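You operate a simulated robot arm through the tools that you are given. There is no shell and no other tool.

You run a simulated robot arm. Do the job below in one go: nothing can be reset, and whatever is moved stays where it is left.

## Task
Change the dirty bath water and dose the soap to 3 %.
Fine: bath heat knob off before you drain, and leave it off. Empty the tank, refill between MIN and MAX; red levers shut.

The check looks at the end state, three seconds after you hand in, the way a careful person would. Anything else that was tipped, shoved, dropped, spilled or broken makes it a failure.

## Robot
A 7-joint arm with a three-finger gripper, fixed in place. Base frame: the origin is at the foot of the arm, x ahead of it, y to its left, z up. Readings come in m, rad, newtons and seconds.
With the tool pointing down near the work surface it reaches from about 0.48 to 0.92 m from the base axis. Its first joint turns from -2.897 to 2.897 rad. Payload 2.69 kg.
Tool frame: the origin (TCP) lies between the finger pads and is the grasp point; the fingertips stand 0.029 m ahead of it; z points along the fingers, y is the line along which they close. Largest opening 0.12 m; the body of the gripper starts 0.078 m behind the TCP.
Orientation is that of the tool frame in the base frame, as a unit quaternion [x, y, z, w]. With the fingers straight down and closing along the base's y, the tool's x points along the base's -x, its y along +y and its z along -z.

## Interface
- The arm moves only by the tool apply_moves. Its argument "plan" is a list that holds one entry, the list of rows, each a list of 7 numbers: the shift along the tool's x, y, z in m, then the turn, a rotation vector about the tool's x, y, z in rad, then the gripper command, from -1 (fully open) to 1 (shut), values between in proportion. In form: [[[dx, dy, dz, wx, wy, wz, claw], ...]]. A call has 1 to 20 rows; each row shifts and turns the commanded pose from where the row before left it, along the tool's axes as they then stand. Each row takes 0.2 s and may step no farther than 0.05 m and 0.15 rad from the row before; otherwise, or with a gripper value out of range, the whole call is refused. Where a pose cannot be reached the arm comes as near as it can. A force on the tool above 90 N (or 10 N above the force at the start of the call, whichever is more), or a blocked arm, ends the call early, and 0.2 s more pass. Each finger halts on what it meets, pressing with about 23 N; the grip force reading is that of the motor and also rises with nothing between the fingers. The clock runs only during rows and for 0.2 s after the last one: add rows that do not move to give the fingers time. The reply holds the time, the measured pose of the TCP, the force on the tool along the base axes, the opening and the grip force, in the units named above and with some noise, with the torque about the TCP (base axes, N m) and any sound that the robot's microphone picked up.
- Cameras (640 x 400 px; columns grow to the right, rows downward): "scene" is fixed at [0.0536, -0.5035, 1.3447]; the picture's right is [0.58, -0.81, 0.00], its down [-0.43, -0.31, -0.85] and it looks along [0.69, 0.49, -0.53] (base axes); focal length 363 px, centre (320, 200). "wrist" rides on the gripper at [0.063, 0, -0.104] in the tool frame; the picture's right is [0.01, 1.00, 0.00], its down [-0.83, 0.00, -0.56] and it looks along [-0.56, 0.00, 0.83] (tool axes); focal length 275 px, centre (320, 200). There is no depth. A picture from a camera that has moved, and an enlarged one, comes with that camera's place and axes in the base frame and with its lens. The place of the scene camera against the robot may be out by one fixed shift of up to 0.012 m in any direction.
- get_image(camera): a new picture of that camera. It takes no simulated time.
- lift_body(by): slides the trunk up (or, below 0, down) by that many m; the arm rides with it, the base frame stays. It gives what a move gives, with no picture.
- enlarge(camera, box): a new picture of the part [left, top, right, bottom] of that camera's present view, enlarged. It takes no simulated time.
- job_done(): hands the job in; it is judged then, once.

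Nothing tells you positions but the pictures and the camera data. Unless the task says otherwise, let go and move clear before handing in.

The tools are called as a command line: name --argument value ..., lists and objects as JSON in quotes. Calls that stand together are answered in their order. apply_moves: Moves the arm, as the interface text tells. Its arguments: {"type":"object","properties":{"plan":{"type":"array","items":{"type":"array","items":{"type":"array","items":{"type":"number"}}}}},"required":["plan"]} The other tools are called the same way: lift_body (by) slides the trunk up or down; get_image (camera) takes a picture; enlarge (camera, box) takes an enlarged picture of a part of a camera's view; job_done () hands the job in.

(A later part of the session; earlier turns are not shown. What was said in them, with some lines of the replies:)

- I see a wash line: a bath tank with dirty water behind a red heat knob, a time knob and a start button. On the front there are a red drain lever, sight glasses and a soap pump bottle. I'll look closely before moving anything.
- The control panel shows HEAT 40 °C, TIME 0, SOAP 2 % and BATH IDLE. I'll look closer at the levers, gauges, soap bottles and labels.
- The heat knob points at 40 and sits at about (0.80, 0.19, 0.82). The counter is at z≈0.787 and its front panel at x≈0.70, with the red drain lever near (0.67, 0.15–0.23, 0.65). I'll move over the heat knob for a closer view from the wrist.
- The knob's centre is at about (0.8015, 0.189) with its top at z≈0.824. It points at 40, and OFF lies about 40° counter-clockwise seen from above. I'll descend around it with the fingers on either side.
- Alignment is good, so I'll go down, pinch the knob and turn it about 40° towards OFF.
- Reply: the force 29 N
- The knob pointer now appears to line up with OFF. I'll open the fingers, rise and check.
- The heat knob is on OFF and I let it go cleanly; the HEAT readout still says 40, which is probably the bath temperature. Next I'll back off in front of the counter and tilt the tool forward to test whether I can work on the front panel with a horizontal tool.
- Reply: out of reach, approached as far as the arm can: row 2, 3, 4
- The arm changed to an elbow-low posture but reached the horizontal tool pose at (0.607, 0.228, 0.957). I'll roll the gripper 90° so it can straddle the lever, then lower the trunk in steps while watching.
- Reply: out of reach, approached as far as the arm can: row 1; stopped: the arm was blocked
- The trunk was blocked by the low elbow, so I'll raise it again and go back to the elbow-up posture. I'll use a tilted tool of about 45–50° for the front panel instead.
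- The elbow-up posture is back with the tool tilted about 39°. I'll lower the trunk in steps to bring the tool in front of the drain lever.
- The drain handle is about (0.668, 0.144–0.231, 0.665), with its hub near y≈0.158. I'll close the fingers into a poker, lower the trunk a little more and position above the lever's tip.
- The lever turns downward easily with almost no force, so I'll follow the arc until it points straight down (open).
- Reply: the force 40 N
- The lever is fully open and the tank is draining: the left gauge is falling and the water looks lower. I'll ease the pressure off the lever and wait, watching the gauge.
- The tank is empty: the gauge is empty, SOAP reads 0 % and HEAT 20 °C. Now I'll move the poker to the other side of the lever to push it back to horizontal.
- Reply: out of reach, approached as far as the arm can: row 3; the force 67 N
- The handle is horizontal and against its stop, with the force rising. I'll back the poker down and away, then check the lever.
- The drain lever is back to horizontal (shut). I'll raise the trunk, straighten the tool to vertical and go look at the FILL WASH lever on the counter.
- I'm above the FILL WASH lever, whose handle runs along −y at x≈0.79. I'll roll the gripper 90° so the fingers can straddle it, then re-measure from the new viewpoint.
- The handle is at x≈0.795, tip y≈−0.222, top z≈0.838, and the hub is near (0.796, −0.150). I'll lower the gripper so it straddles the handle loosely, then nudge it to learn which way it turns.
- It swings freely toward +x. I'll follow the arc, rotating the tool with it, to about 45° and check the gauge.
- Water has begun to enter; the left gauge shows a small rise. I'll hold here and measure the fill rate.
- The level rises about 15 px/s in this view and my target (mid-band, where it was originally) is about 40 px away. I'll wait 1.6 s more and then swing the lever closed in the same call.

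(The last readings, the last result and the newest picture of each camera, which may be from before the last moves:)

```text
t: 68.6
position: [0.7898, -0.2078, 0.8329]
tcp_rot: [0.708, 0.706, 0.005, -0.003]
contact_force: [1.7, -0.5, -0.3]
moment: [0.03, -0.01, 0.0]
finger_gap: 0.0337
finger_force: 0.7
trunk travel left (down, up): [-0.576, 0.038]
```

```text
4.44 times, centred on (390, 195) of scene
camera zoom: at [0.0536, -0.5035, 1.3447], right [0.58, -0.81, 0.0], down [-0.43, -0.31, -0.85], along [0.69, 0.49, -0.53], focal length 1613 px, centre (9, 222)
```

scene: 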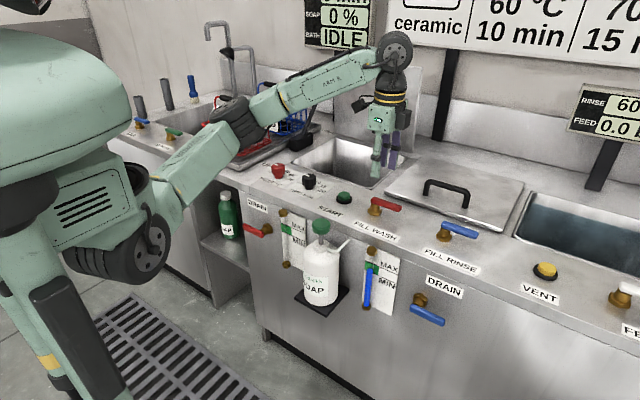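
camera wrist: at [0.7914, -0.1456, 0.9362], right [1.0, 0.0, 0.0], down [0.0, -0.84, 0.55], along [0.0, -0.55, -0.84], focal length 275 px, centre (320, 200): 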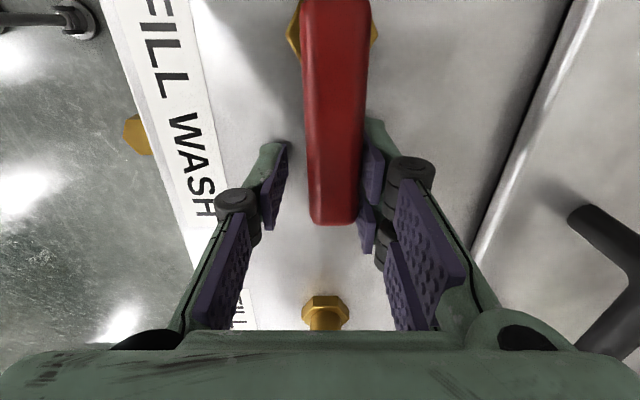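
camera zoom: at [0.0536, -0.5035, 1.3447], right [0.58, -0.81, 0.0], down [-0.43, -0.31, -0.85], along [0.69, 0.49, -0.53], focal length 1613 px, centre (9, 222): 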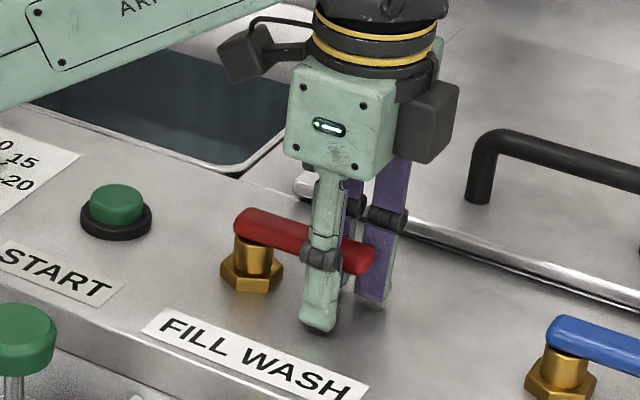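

The gauge is right mid-band. I'll push the fill lever a little further against its stop to be sure it's fully shut.

apply_moves --plan '[[[0, -0.004, 0, 0, 0, 0, 0.45], [0, -0.003, 0, 0, 0, 0, 0.45], [0, 0, 0, 0, 0, 0, 0.45]]]'

get_image --camera "wrist"

enlarge --camera "scene" --box '[260, 200, 340, 280]'

```text
t: 69.4
position: [0.7849, -0.2082, 0.8328]
tcp_rot: [0.707, 0.707, 0.004, -0.004]
contact_force: [9.3, 3.9, -0.3]
moment: [0.0, -0.05, -0.06]
finger_gap: 0.0399
finger_force: 5.0
trunk travel left (down, up): [-0.576, 0.038]
```

```text
taken
camera wrist: at [0.7862, -0.1462, 0.9361], right [1.0, 0.01, 0.0], down [0.0, -0.84, 0.55], along [0.01, -0.55, -0.84], focal length 275 px, centre (320, 200)
```

wrist: 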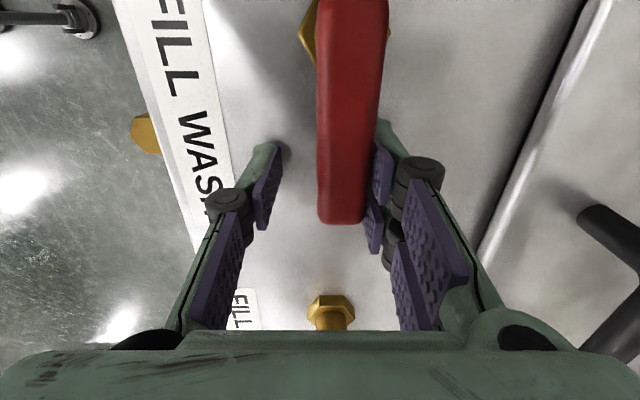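

```text
5.00 times, centred on (300, 240) of scene
camera zoom: at [0.0536, -0.5035, 1.3447], right [0.58, -0.81, 0.0], down [-0.43, -0.31, -0.85], along [0.69, 0.49, -0.53], focal length 1815 px, centre (420, 0)
```

zoom: 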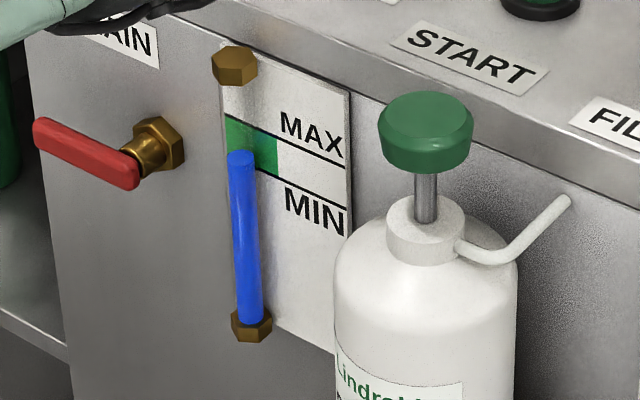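

The lever is at its stop (9 N) and the level is steady. I'll centre, open and lift away, then look at everything before dosing the soap.

apply_moves --plan '[[[0, 0.007, 0, 0, 0, 0, 0.3], [0, 0.002, 0, 0, 0, 0, 0.2], [0, 0, 0, 0, 0, 0, 0.2], [0, 0, -0.04, 0, 0, 0, 0.2], [0, 0, -0.04, 0, 0, 0, 0.2], [0, 0, -0.04, 0, 0, 0, 0.2], [0, 0, 0, 0, 0, -0.15, 0.2], [0, 0, 0, 0, 0, -0.15, 0.2], [0, 0, 0, 0, 0, -0.15, 0.2], [0, 0, 0, 0, 0, -0.15, 0.2], [0, 0, 0, 0, 0, -0.15, 0.2], [0, 0, 0, 0, 0, -0.15, 0.2], [0, 0, 0, 0, 0, -0.15, 0.2], [0, 0, 0, 0, 0, -0.15, 0.2], [0, 0, 0, 0, 0, -0.15, 0.2], [0, 0, 0, 0, 0, -0.15, 0.2], [0, 0, 0, 0, 0, -0.07, 0.2], [0, 0, 0, 0, 0, 0, 0.2]]]'

get_image --camera "wrist"

get_image --camera "scene"

enlarge --camera "scene" --box '[270, 0, 400, 10]'

```text
t: 73.2
position: [0.7938, -0.2086, 0.9543]
tcp_rot: [0.0, 1.0, 0.005, 0.001]
contact_force: [-0.3, 0.5, -0.4]
moment: [0.0, -0.01, 0.02]
finger_gap: 0.048
finger_force: 0.0
trunk travel left (down, up): [-0.576, 0.038]
```

```text
taken
camera wrist: at [0.7324, -0.2104, 1.0564], right [0.0, 1.0, 0.01], down [0.83, 0.0, 0.56], along [0.56, 0.01, -0.83], focal length 275 px, centre (320, 200)
```

wrist: 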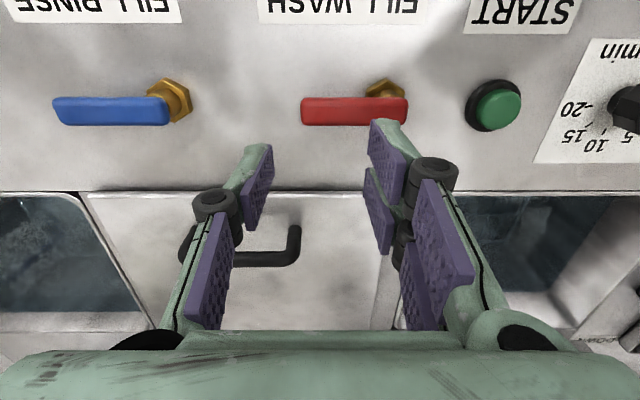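

```text
taken
```

scene: 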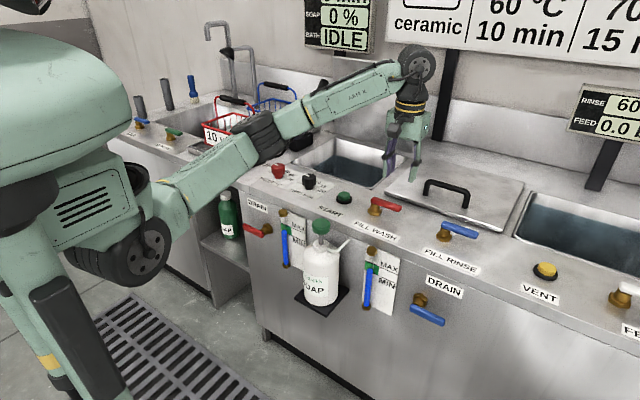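

```text
4.92 times, centred on (335, 5) of scene
camera zoom: at [0.0536, -0.5035, 1.3447], right [0.58, -0.81, 0.0], down [-0.43, -0.31, -0.85], along [0.69, 0.49, -0.53], focal length 1787 px, centre (246, 1160)
```

zoom: 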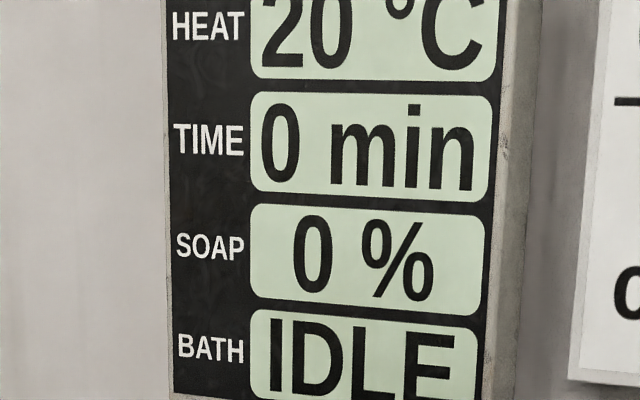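

The bath is refilled with clean water mid-band, both red levers look shut, and SOAP reads 0 %. Next is the soap pump near (0.64, −0.09); I'll move above it for an accurate view.

apply_moves --plan '[[[0.0388, 0.0238, -0.0052, 0, 0, 0, 0.2], [0.0388, 0.0238, -0.0052, 0, 0, 0, 0.2], [0.0388, 0.0238, -0.0052, 0, 0, 0, 0.2], [0.0388, 0.0238, -0.0052, 0, 0, 0, 0.2], [0.0388, 0.0238, -0.0052, 0, 0, 0, 0.2], [0, 0, 0, 0, 0, 0, 0.2]]]'

get_image --camera "wrist"

get_image --camera "scene"

```text
t: 74.6
position: [0.6011, -0.0881, 0.9791]
tcp_rot: [0.001, 1.0, 0.005, 0.0]
contact_force: [0.0, 0.6, -0.2]
moment: [0.01, 0.0, 0.03]
finger_gap: 0.0481
finger_force: 0.1
trunk travel left (down, up): [-0.576, 0.038]
```

```text
taken
camera wrist: at [0.5401, -0.0891, 1.0817], right [0.0, 1.0, 0.01], down [0.83, 0.0, 0.56], along [0.56, 0.01, -0.83], focal length 275 px, centre (320, 200)
```

wrist: 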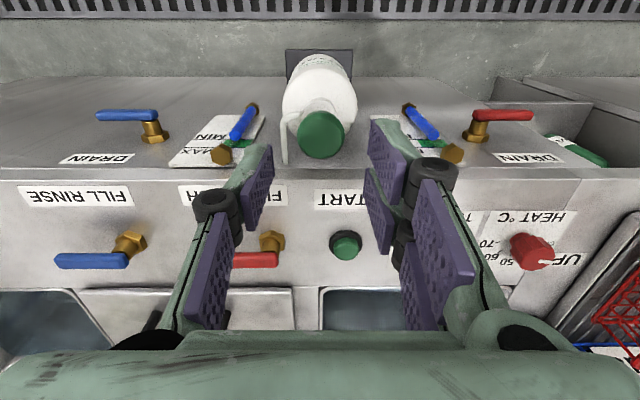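

```text
taken
```

scene: 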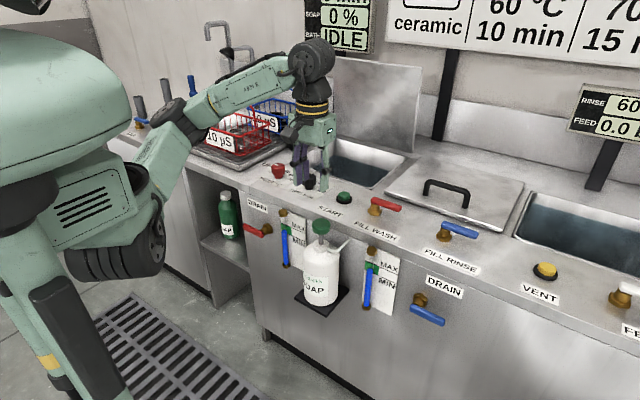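

enlarge --camera "wrist" --box '[260, 80, 380, 180]'

enlarge --camera "scene" --box '[280, 200, 380, 310]'

```text
4.00 times, centred on (320, 130) of wrist
camera zoom: at [0.5401, -0.0891, 1.0817], right [0.0, 1.0, 0.01], down [0.83, 0.0, 0.56], along [0.56, 0.01, -0.83], focal length 1101 px, centre (320, 480)
```

zoom: 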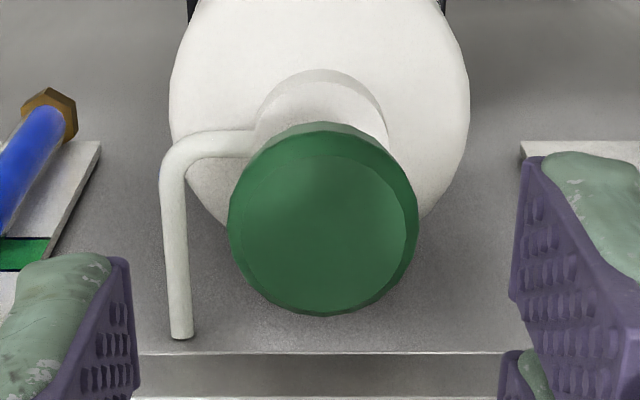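

```text
3.64 times, centred on (330, 255) of scene
camera zoom: at [0.0536, -0.5035, 1.3447], right [0.58, -0.81, 0.0], down [-0.43, -0.31, -0.85], along [0.69, 0.49, -0.53], focal length 1320 px, centre (284, 0)
```

zoom: 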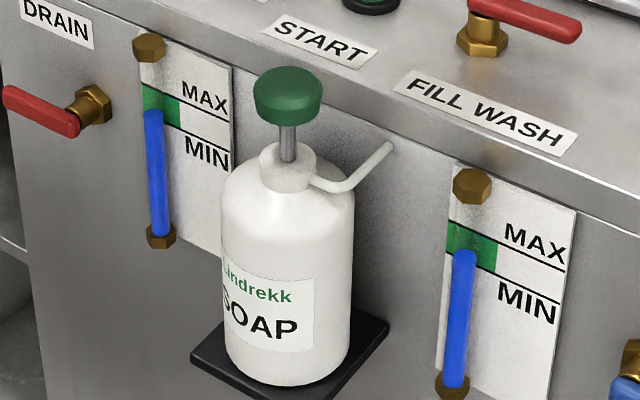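

The pump head is about 45 mm wide, centred near (0.639, −0.0855), top at z≈0.82–0.83. I'll close the fingers and descend over its centre, then press down carefully in small steps.

apply_moves --plan '[[[-0.019, 0.0013, 0.04, 0, 0, 0, 1], [-0.019, 0.0013, 0.04, 0, 0, 0, 1], [0, 0, 0.015, 0, 0, 0, 1], [0, 0, 0, 0, 0, 0, 1], [0, 0, 0, 0, 0, 0, 1]]]'

get_image --camera "wrist"

enlarge --camera "scene" --box '[270, 170, 390, 270]'

```text
t: 75.8
position: [0.6367, -0.0873, 0.8819]
tcp_rot: [0.001, 1.0, 0.006, 0.001]
contact_force: [0.1, -0.3, 0.1]
moment: [0.04, -0.01, -0.01]
finger_gap: 0.0002
finger_force: 23.1
trunk travel left (down, up): [-0.576, 0.038]
```

```text
taken
camera wrist: at [0.5749, -0.0889, 0.9844], right [0.0, 1.0, 0.01], down [0.83, 0.0, 0.56], along [0.56, 0.01, -0.83], focal length 275 px, centre (320, 200)
```

wrist: 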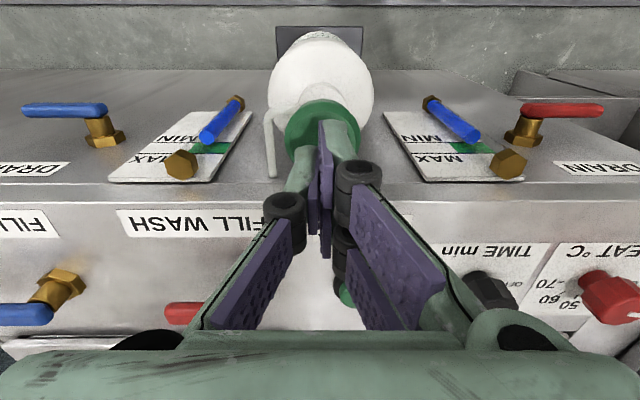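

```text
4.00 times, centred on (330, 220) of scene
camera zoom: at [0.0536, -0.5035, 1.3447], right [0.58, -0.81, 0.0], down [-0.43, -0.31, -0.85], along [0.69, 0.49, -0.53], focal length 1452 px, centre (280, 120)
```

zoom: 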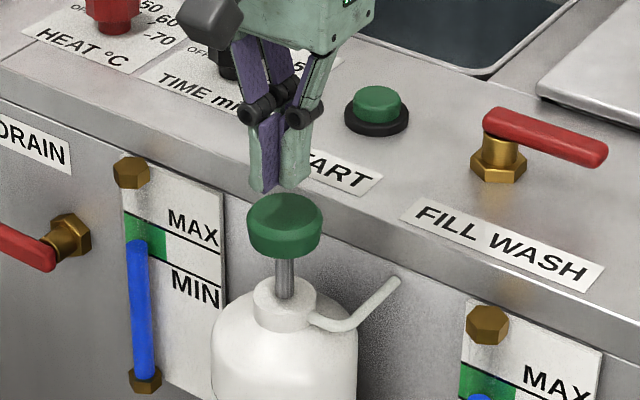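

apply_moves --plan '[[[0, 0.001, 0.006, 0, 0, 0, 1], [0, 0, 0.006, 0, 0, 0, 1], [0, 0, 0.006, 0, 0, 0, 1], [0, 0, 0, 0, 0, 0, 1]]]'

enlarge --camera "scene" --box '[270, 170, 390, 270]'

```text
t: 76.8
position: [0.6366, -0.085, 0.8652]
tcp_rot: [0.001, 1.0, 0.004, 0.001]
contact_force: [-0.5, -0.1, -1.0]
moment: [0.0, -0.02, -0.03]
finger_gap: 0.0
finger_force: 22.8
trunk travel left (down, up): [-0.576, 0.038]
```

```text
4.00 times, centred on (330, 220) of scene
camera zoom: at [0.0536, -0.5035, 1.3447], right [0.58, -0.81, 0.0], down [-0.43, -0.31, -0.85], along [0.69, 0.49, -0.53], focal length 1452 px, centre (280, 120)
```

zoom: 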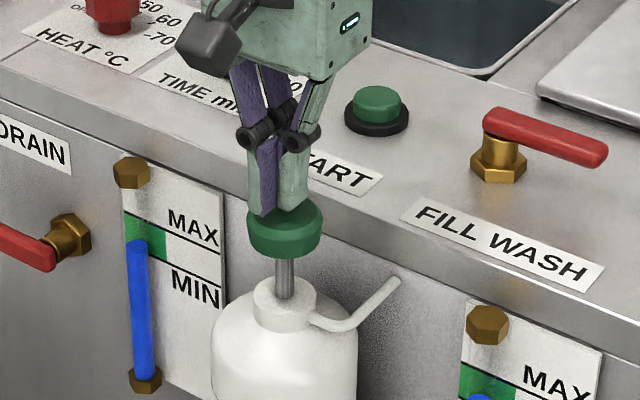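

apply_moves --plan '[[[-0.002, 0, 0.005, 0, 0, 0, 1], [0, 0, 0.005, 0, 0, 0, 1], [0, 0, 0, 0, 0, 0, 1]]]'

enlarge --camera "scene" --box '[270, 170, 390, 270]'

enlarge --camera "scene" --box '[270, 0, 400, 40]'

```text
t: 77.6
position: [0.6385, -0.0856, 0.8561]
tcp_rot: [0.001, 1.0, 0.005, 0.002]
contact_force: [-0.3, 0.5, 0.1]
moment: [0.02, 0.03, 0.0]
finger_gap: 0.0
finger_force: 23.5
trunk travel left (down, up): [-0.576, 0.038]
```

```text
4.00 times, centred on (330, 220) of scene
camera zoom: at [0.0536, -0.5035, 1.3447], right [0.58, -0.81, 0.0], down [-0.43, -0.31, -0.85], along [0.69, 0.49, -0.53], focal length 1452 px, centre (280, 120)
```

zoom: 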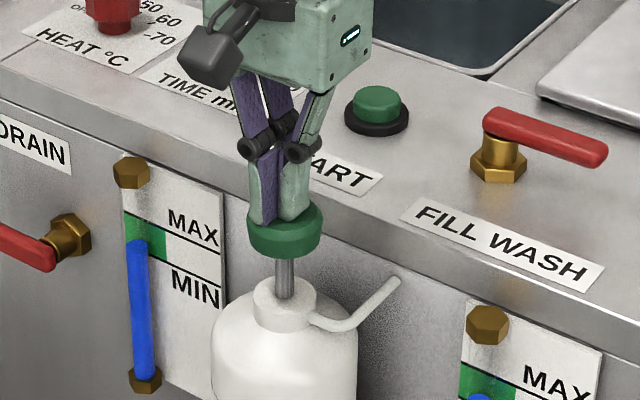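

```text
4.92 times, centred on (335, 20) of scene
camera zoom: at [0.0536, -0.5035, 1.3447], right [0.58, -0.81, 0.0], down [-0.43, -0.31, -0.85], along [0.69, 0.49, -0.53], focal length 1787 px, centre (246, 1086)
```

zoom: 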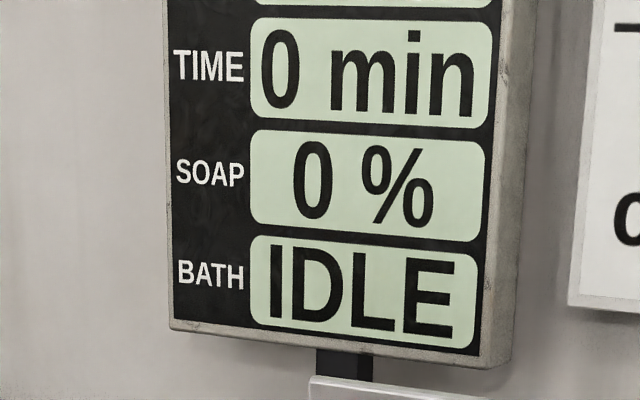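

apply_moves --plan '[[[0, 0, 0.005, 0, 0, 0, 1], [0, 0, 0.005, 0, 0, 0, 1], [0, 0, 0, 0, 0, 0, 1]]]'

enlarge --camera "scene" --box '[270, 170, 390, 270]'

enlarge --camera "scene" --box '[270, 0, 400, 40]'

```text
t: 78.4
position: [0.6411, -0.0848, 0.8481]
tcp_rot: [0.0, 1.0, 0.005, 0.002]
contact_force: [-2.3, -0.4, 4.2]
moment: [0.0, 0.11, 0.0]
finger_gap: 0.006
finger_force: 29.0
trunk travel left (down, up): [-0.576, 0.038]
```

```text
4.00 times, centred on (330, 220) of scene
camera zoom: at [0.0536, -0.5035, 1.3447], right [0.58, -0.81, 0.0], down [-0.43, -0.31, -0.85], along [0.69, 0.49, -0.53], focal length 1452 px, centre (280, 120)
```

zoom: 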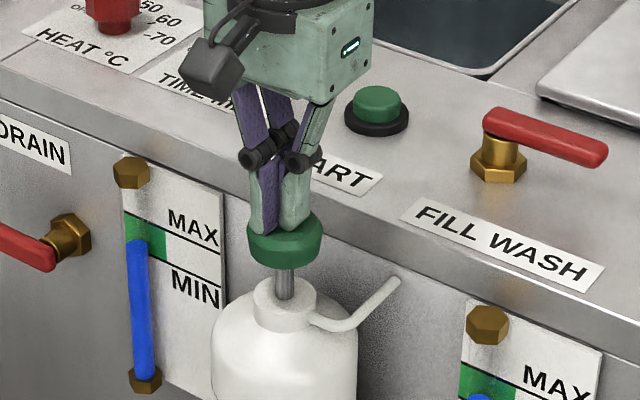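

```text
4.92 times, centred on (335, 20) of scene
camera zoom: at [0.0536, -0.5035, 1.3447], right [0.58, -0.81, 0.0], down [-0.43, -0.31, -0.85], along [0.69, 0.49, -0.53], focal length 1787 px, centre (246, 1086)
```

zoom: 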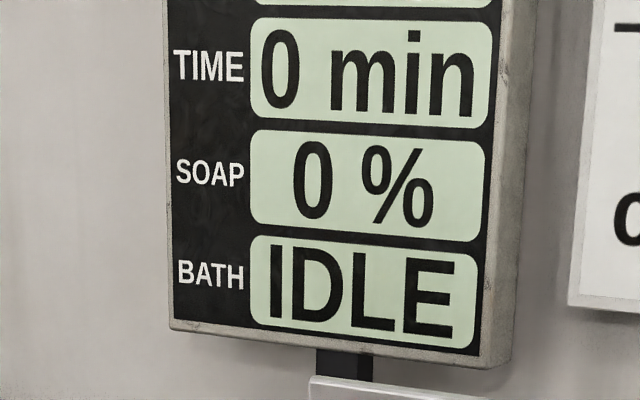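

apply_moves --plan '[[[0, 0, 0.005, 0, 0, 0, 1], [0, 0, 0.005, 0, 0, 0, 1], [0, 0, 0, 0, 0, 0, 1]]]'

enlarge --camera "scene" --box '[270, 170, 390, 270]'

enlarge --camera "scene" --box '[270, 0, 400, 40]'

```text
t: 79.2
position: [0.6404, -0.084, 0.8381]
tcp_rot: [0.001, 1.0, 0.005, 0.001]
contact_force: [4.2, -3.1, 9.3]
moment: [-0.16, -0.01, 0.04]
finger_gap: 0.0063
finger_force: 28.6
trunk travel left (down, up): [-0.576, 0.038]
```

```text
4.00 times, centred on (330, 220) of scene
camera zoom: at [0.0536, -0.5035, 1.3447], right [0.58, -0.81, 0.0], down [-0.43, -0.31, -0.85], along [0.69, 0.49, -0.53], focal length 1452 px, centre (280, 120)
```

zoom: 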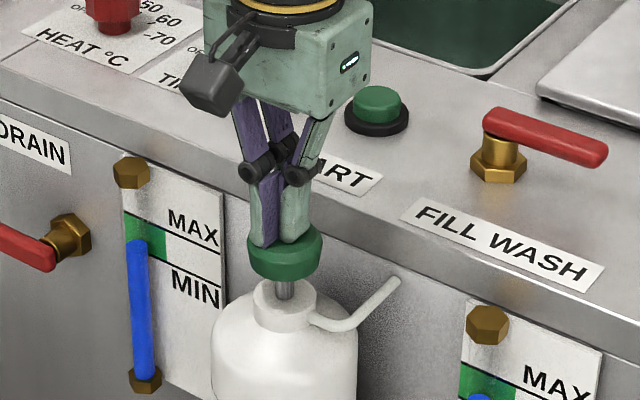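

```text
4.92 times, centred on (335, 20) of scene
camera zoom: at [0.0536, -0.5035, 1.3447], right [0.58, -0.81, 0.0], down [-0.43, -0.31, -0.85], along [0.69, 0.49, -0.53], focal length 1787 px, centre (246, 1086)
```

zoom: 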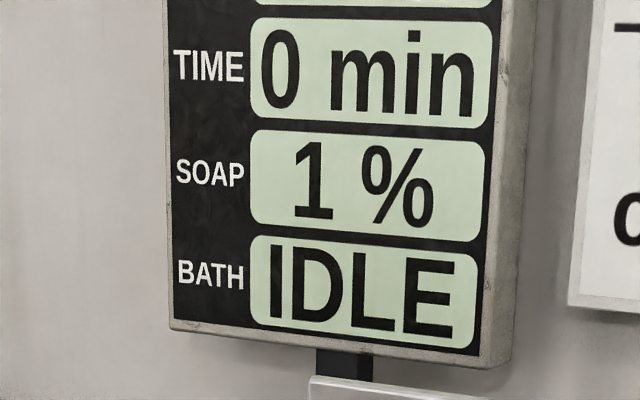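

One press gives 1 %. I'll release fully, check, then press again, verifying the display each time.

apply_moves --plan '[[[0, 0, -0.01, 0, 0, 0, 1], [0, 0, -0.01, 0, 0, 0, 1], [0, 0, -0.006, 0, 0, 0, 1], [0, 0, 0, 0, 0, 0, 1], [0, 0, 0, 0, 0, 0, 1]]]'

enlarge --camera "scene" --box '[270, 170, 390, 270]'

enlarge --camera "scene" --box '[270, 0, 400, 40]'

```text
t: 80.4
position: [0.6404, -0.0852, 0.8654]
tcp_rot: [0.001, 1.0, 0.005, 0.001]
contact_force: [0.3, 1.4, 0.4]
moment: [0.02, 0.0, 0.04]
finger_gap: 0.0
finger_force: 28.3
trunk travel left (down, up): [-0.576, 0.038]
```

```text
4.00 times, centred on (330, 220) of scene
camera zoom: at [0.0536, -0.5035, 1.3447], right [0.58, -0.81, 0.0], down [-0.43, -0.31, -0.85], along [0.69, 0.49, -0.53], focal length 1452 px, centre (280, 120)
```

zoom: 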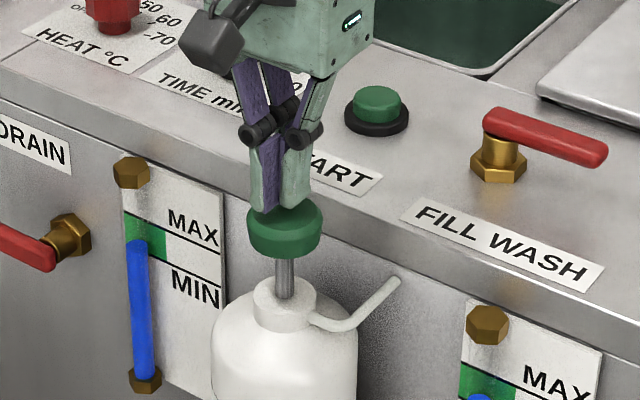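

```text
4.92 times, centred on (335, 20) of scene
camera zoom: at [0.0536, -0.5035, 1.3447], right [0.58, -0.81, 0.0], down [-0.43, -0.31, -0.85], along [0.69, 0.49, -0.53], focal length 1787 px, centre (246, 1086)
```

zoom: 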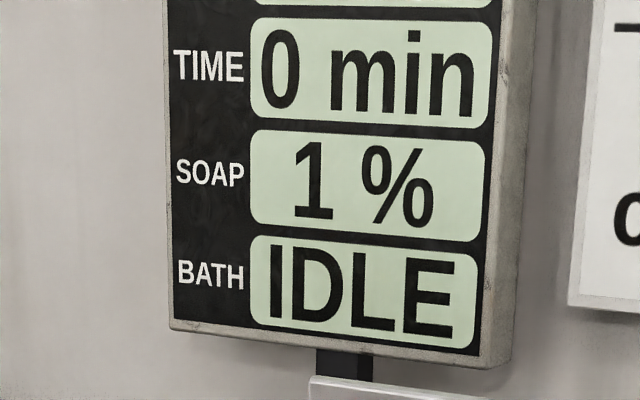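

Head is back up and SOAP still reads 1 %. Second press, with the same stroke.

apply_moves --plan '[[[0.001, 0, 0.006, 0, 0, 0, 1], [0, 0, 0.006, 0, 0, 0, 1], [0, 0, 0.005, 0, 0, 0, 1], [0, 0, 0.005, 0, 0, 0, 1], [0, 0, 0.004, 0, 0, 0, 1], [0, 0, 0, 0, 0, 0, 1]]]'

enlarge --camera "scene" --box '[270, 170, 390, 270]'

enlarge --camera "scene" --box '[270, 0, 400, 40]'

```text
t: 81.8
position: [0.6385, -0.0849, 0.8383]
tcp_rot: [0.002, 1.0, 0.004, 0.002]
contact_force: [-3.6, -3.9, 9.6]
moment: [-0.06, 0.15, -0.03]
finger_gap: 0.006
finger_force: 28.3
trunk travel left (down, up): [-0.576, 0.038]
```

```text
4.00 times, centred on (330, 220) of scene
camera zoom: at [0.0536, -0.5035, 1.3447], right [0.58, -0.81, 0.0], down [-0.43, -0.31, -0.85], along [0.69, 0.49, -0.53], focal length 1452 px, centre (280, 120)
```

zoom: 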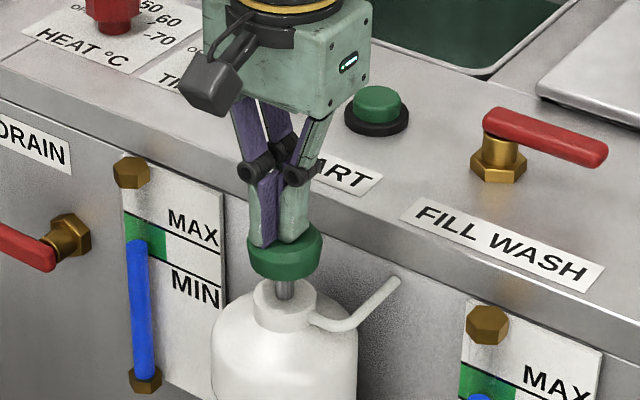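

```text
4.92 times, centred on (335, 20) of scene
camera zoom: at [0.0536, -0.5035, 1.3447], right [0.58, -0.81, 0.0], down [-0.43, -0.31, -0.85], along [0.69, 0.49, -0.53], focal length 1787 px, centre (246, 1086)
```

zoom: 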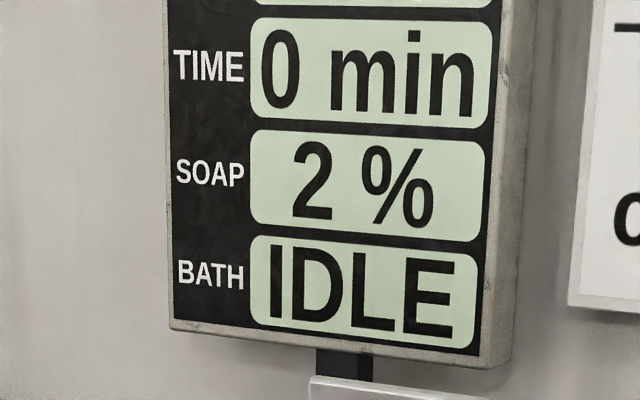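

SOAP is at 2 %. I'll release fully and then press a third time.

apply_moves --plan '[[[0, 0, -0.01, 0, 0, 0, 1], [0, 0, -0.01, 0, 0, 0, 1], [0, 0, -0.006, 0, 0, 0, 1], [0, 0, 0, 0, 0, 0, 1], [0, 0, 0, 0, 0, 0, 1]]]'

enlarge --camera "scene" --box '[270, 170, 390, 270]'

enlarge --camera "scene" --box '[270, 0, 400, 40]'

```text
t: 83.0
position: [0.6392, -0.0855, 0.8631]
tcp_rot: [0.0, 1.0, 0.004, 0.001]
contact_force: [-0.3, 0.0, 0.1]
moment: [-0.02, -0.02, -0.03]
finger_gap: 0.0002
finger_force: 28.4
trunk travel left (down, up): [-0.576, 0.038]
```

```text
4.00 times, centred on (330, 220) of scene
camera zoom: at [0.0536, -0.5035, 1.3447], right [0.58, -0.81, 0.0], down [-0.43, -0.31, -0.85], along [0.69, 0.49, -0.53], focal length 1452 px, centre (280, 120)
```

zoom: 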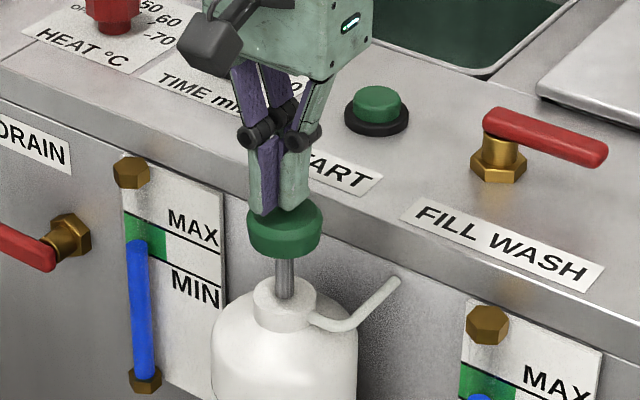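

```text
4.92 times, centred on (335, 20) of scene
camera zoom: at [0.0536, -0.5035, 1.3447], right [0.58, -0.81, 0.0], down [-0.43, -0.31, -0.85], along [0.69, 0.49, -0.53], focal length 1787 px, centre (246, 1086)
```

zoom: 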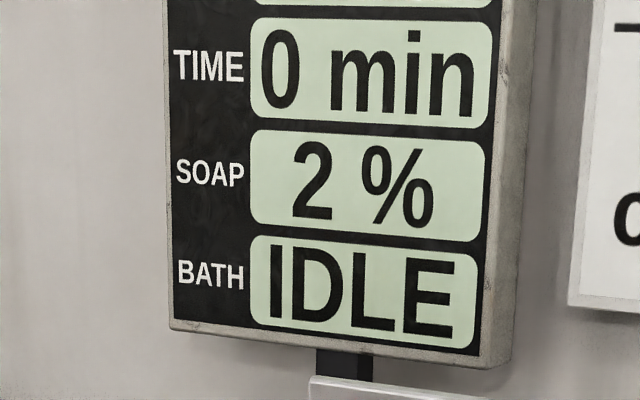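

apply_moves --plan '[[[0, 0, 0.006, 0, 0, 0, 1], [0, 0, 0.006, 0, 0, 0, 1], [0, 0, 0.005, 0, 0, 0, 1], [0, 0, 0.005, 0, 0, 0, 1], [0, 0, 0.004, 0, 0, 0, 1], [0, 0, 0, 0, 0, 0, 1]]]'

enlarge --camera "scene" --box '[270, 0, 400, 40]'

```text
t: 84.4
position: [0.6396, -0.0846, 0.8375]
tcp_rot: [0.001, 1.0, 0.005, 0.002]
contact_force: [0.1, -1.3, 10.6]
moment: [-0.04, 0.08, 0.02]
finger_gap: 0.0059
finger_force: 28.2
trunk travel left (down, up): [-0.576, 0.038]
```

```text
4.92 times, centred on (335, 20) of scene
camera zoom: at [0.0536, -0.5035, 1.3447], right [0.58, -0.81, 0.0], down [-0.43, -0.31, -0.85], along [0.69, 0.49, -0.53], focal length 1787 px, centre (246, 1086)
```

zoom: 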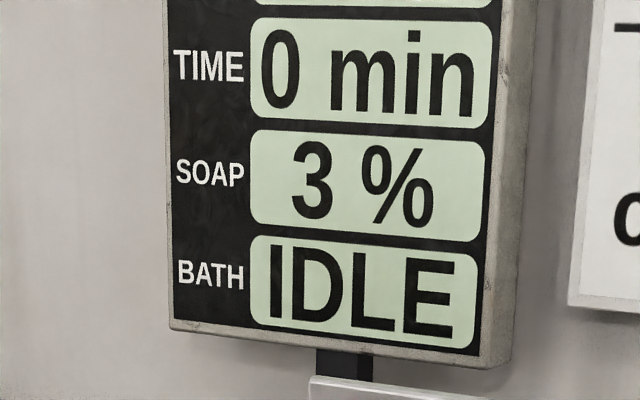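

SOAP reads 3 %. I'll lift straight off the pump and back away to a clear position, then check the final state of knobs, levers and gauges.

apply_moves --plan '[[[0, 0, -0.01, 0, 0, 0, 1], [0, 0, -0.02, 0, 0, 0, 1], [0, 0, -0.04, 0, 0, 0, 1], [0, 0, -0.045, 0, 0, 0, 1], [0, 0, -0.045, 0, 0, 0, 0.2], [0.03, 0.03, -0.02, 0, 0, 0, 0.2], [0.03, 0.03, -0.01, 0, 0, 0, 0.2], [0, 0.045, 0, 0, 0, 0, 0.2], [0, 0.045, 0, 0, 0, 0, 0.2], [0, 0.045, 0, 0, 0, 0, 0.2], [0, 0, 0, 0, 0, 0, 0.2]]]'

get_image --camera "scene"

get_image --camera "wrist"

enlarge --camera "scene" --box '[220, 140, 460, 310]'

enlarge --camera "scene" --box '[270, 0, 400, 10]'

enlarge --camera "scene" --box '[260, 200, 340, 280]'

```text
t: 86.8
position: [0.5791, 0.1105, 1.0282]
tcp_rot: [0.001, 1.0, 0.004, 0.001]
contact_force: [-0.3, -0.2, 0.4]
moment: [0.01, 0.01, 0.01]
finger_gap: 0.048
finger_force: 0.1
trunk travel left (down, up): [-0.576, 0.038]
```

```text
taken
```

scene: 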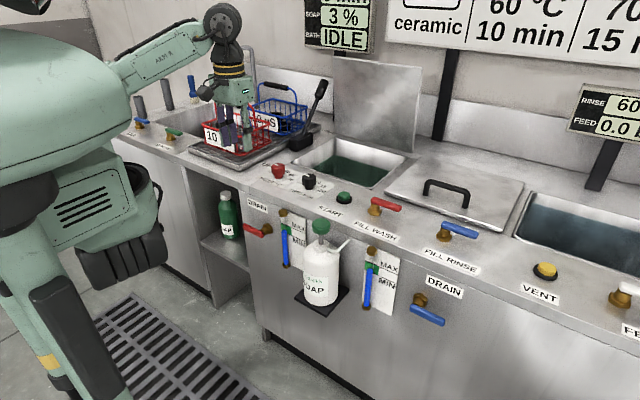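

```text
taken
camera wrist: at [0.5175, 0.1081, 1.131], right [0.0, 1.0, 0.01], down [0.83, 0.0, 0.56], along [0.56, 0.01, -0.83], focal length 275 px, centre (320, 200)
```

wrist: 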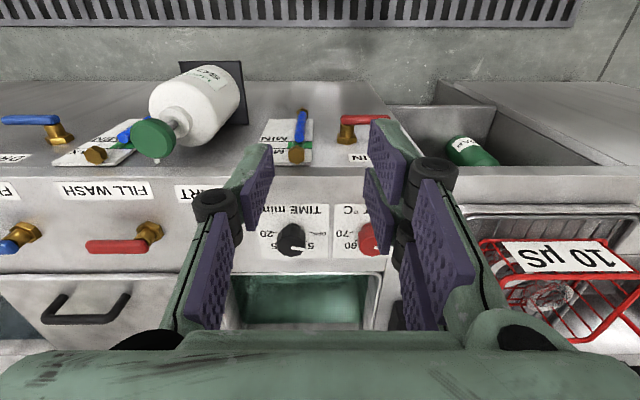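

```text
2.35 times, centred on (340, 225) of scene
camera zoom: at [0.0536, -0.5035, 1.3447], right [0.58, -0.81, 0.0], down [-0.43, -0.31, -0.85], along [0.69, 0.49, -0.53], focal length 854 px, centre (273, 141)
```

zoom: 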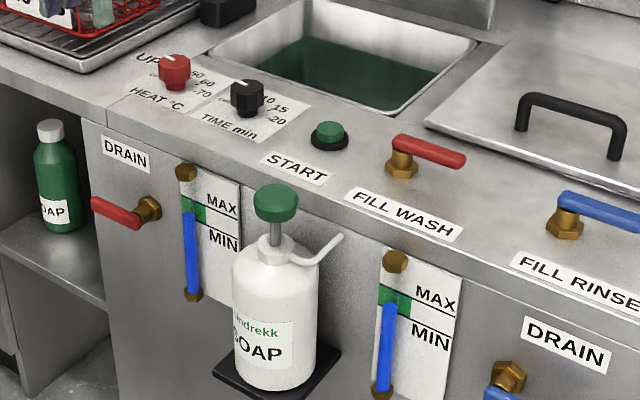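

```text
4.92 times, centred on (335, 5) of scene
camera zoom: at [0.0536, -0.5035, 1.3447], right [0.58, -0.81, 0.0], down [-0.43, -0.31, -0.85], along [0.69, 0.49, -0.53], focal length 1787 px, centre (246, 1160)
```

zoom: 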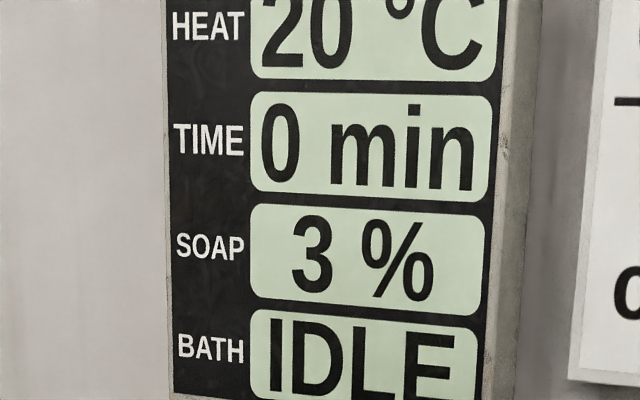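

```text
5.00 times, centred on (300, 240) of scene
camera zoom: at [0.0536, -0.5035, 1.3447], right [0.58, -0.81, 0.0], down [-0.43, -0.31, -0.85], along [0.69, 0.49, -0.53], focal length 1815 px, centre (420, 0)
```

zoom: 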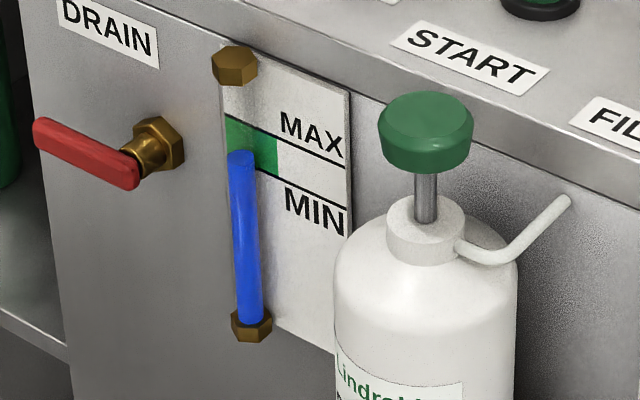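

Level is steady mid-band, SOAP is 3 % and HEAT 20 °C. One last comparison of both red levers and the heat knob with their initial pictures.

enlarge --camera "scene" --box '[340, 190, 500, 290]'

enlarge --camera "scene" --box '[265, 195, 345, 275]'

enlarge --camera "scene" --box '[240, 150, 340, 210]'

enlarge --camera "scene" --box '[170, 60, 330, 180]'

```text
4.00 times, centred on (420, 240) of scene
camera zoom: at [0.0536, -0.5035, 1.3447], right [0.58, -0.81, 0.0], down [-0.43, -0.31, -0.85], along [0.69, 0.49, -0.53], focal length 1452 px, centre (-80, 40)
```

zoom: 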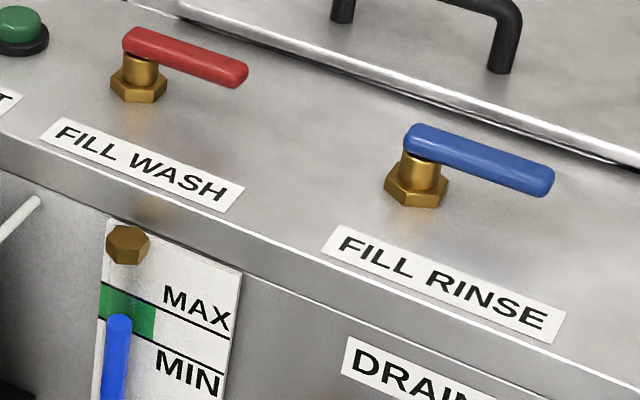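

```text
5.00 times, centred on (305, 235) of scene
camera zoom: at [0.0536, -0.5035, 1.3447], right [0.58, -0.81, 0.0], down [-0.43, -0.31, -0.85], along [0.69, 0.49, -0.53], focal length 1815 px, centre (395, 25)
```

zoom: 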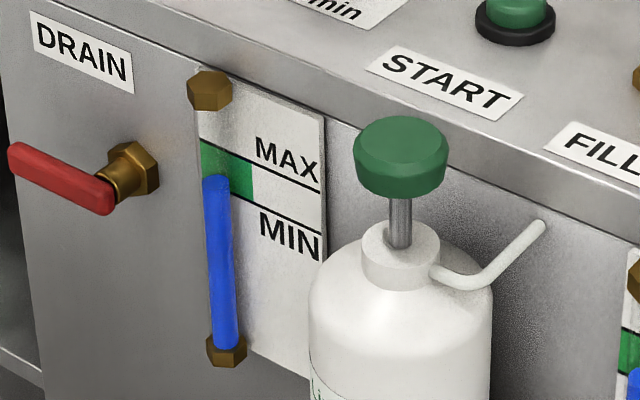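

```text
6.40 times, centred on (290, 180) of scene
camera zoom: at [0.0536, -0.5035, 1.3447], right [0.58, -0.81, 0.0], down [-0.43, -0.31, -0.85], along [0.69, 0.49, -0.53], focal length 2323 px, centre (512, 328)
```

zoom: 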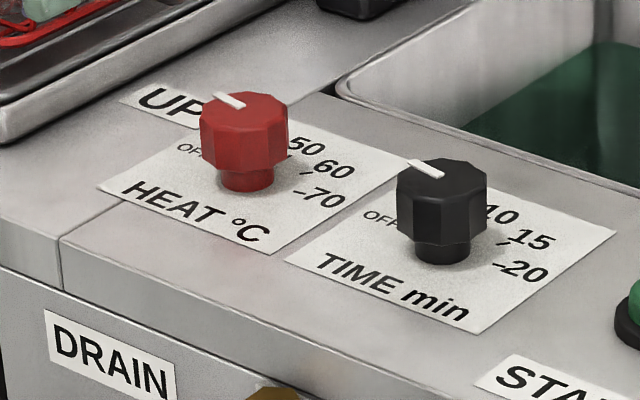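

```text
3.33 times, centred on (250, 120) of scene
camera zoom: at [0.0536, -0.5035, 1.3447], right [0.58, -0.81, 0.0], down [-0.43, -0.31, -0.85], along [0.69, 0.49, -0.53], focal length 1210 px, centre (553, 467)
```

zoom: 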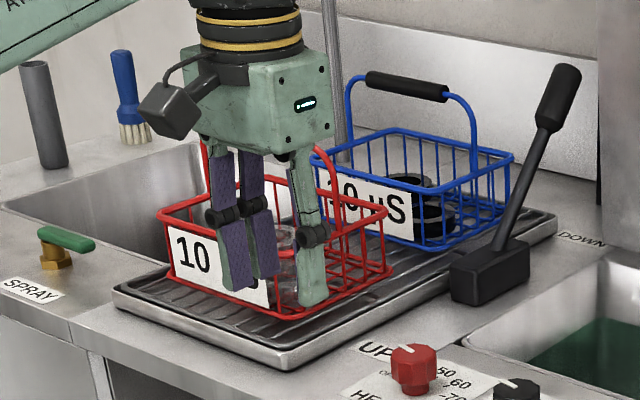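

The heat knob is on OFF, parallel to the TIME knob at its OFF mark. Both red levers match their original shut positions, the bath level is steady between MIN and MAX, and SOAP reads 3 %. Nothing else has moved and the arm is clear, so I'm handing in.

job_done

```text
The job is handed in.
```

The dirty bath water has been changed and the soap dosed. I checked the end state in the pictures before handing in:

- **Heat:** I turned the heat knob to OFF before opening the drain, and left it there. The panel now reads 20 °C.
- **Water:** I drained the tank until its gauge was empty and the panel read 0 % soap. I then refilled it to about halfway between MIN and MAX, and the level held steady afterwards.
- **Red levers:** DRAIN and FILL WASH are both shut, in the same positions as at the start.
- **Soap:** Three presses of the pump brought the panel to 3 %.

The pump is released and the arm is clear. Nothing was spilled or knocked over that I could see.
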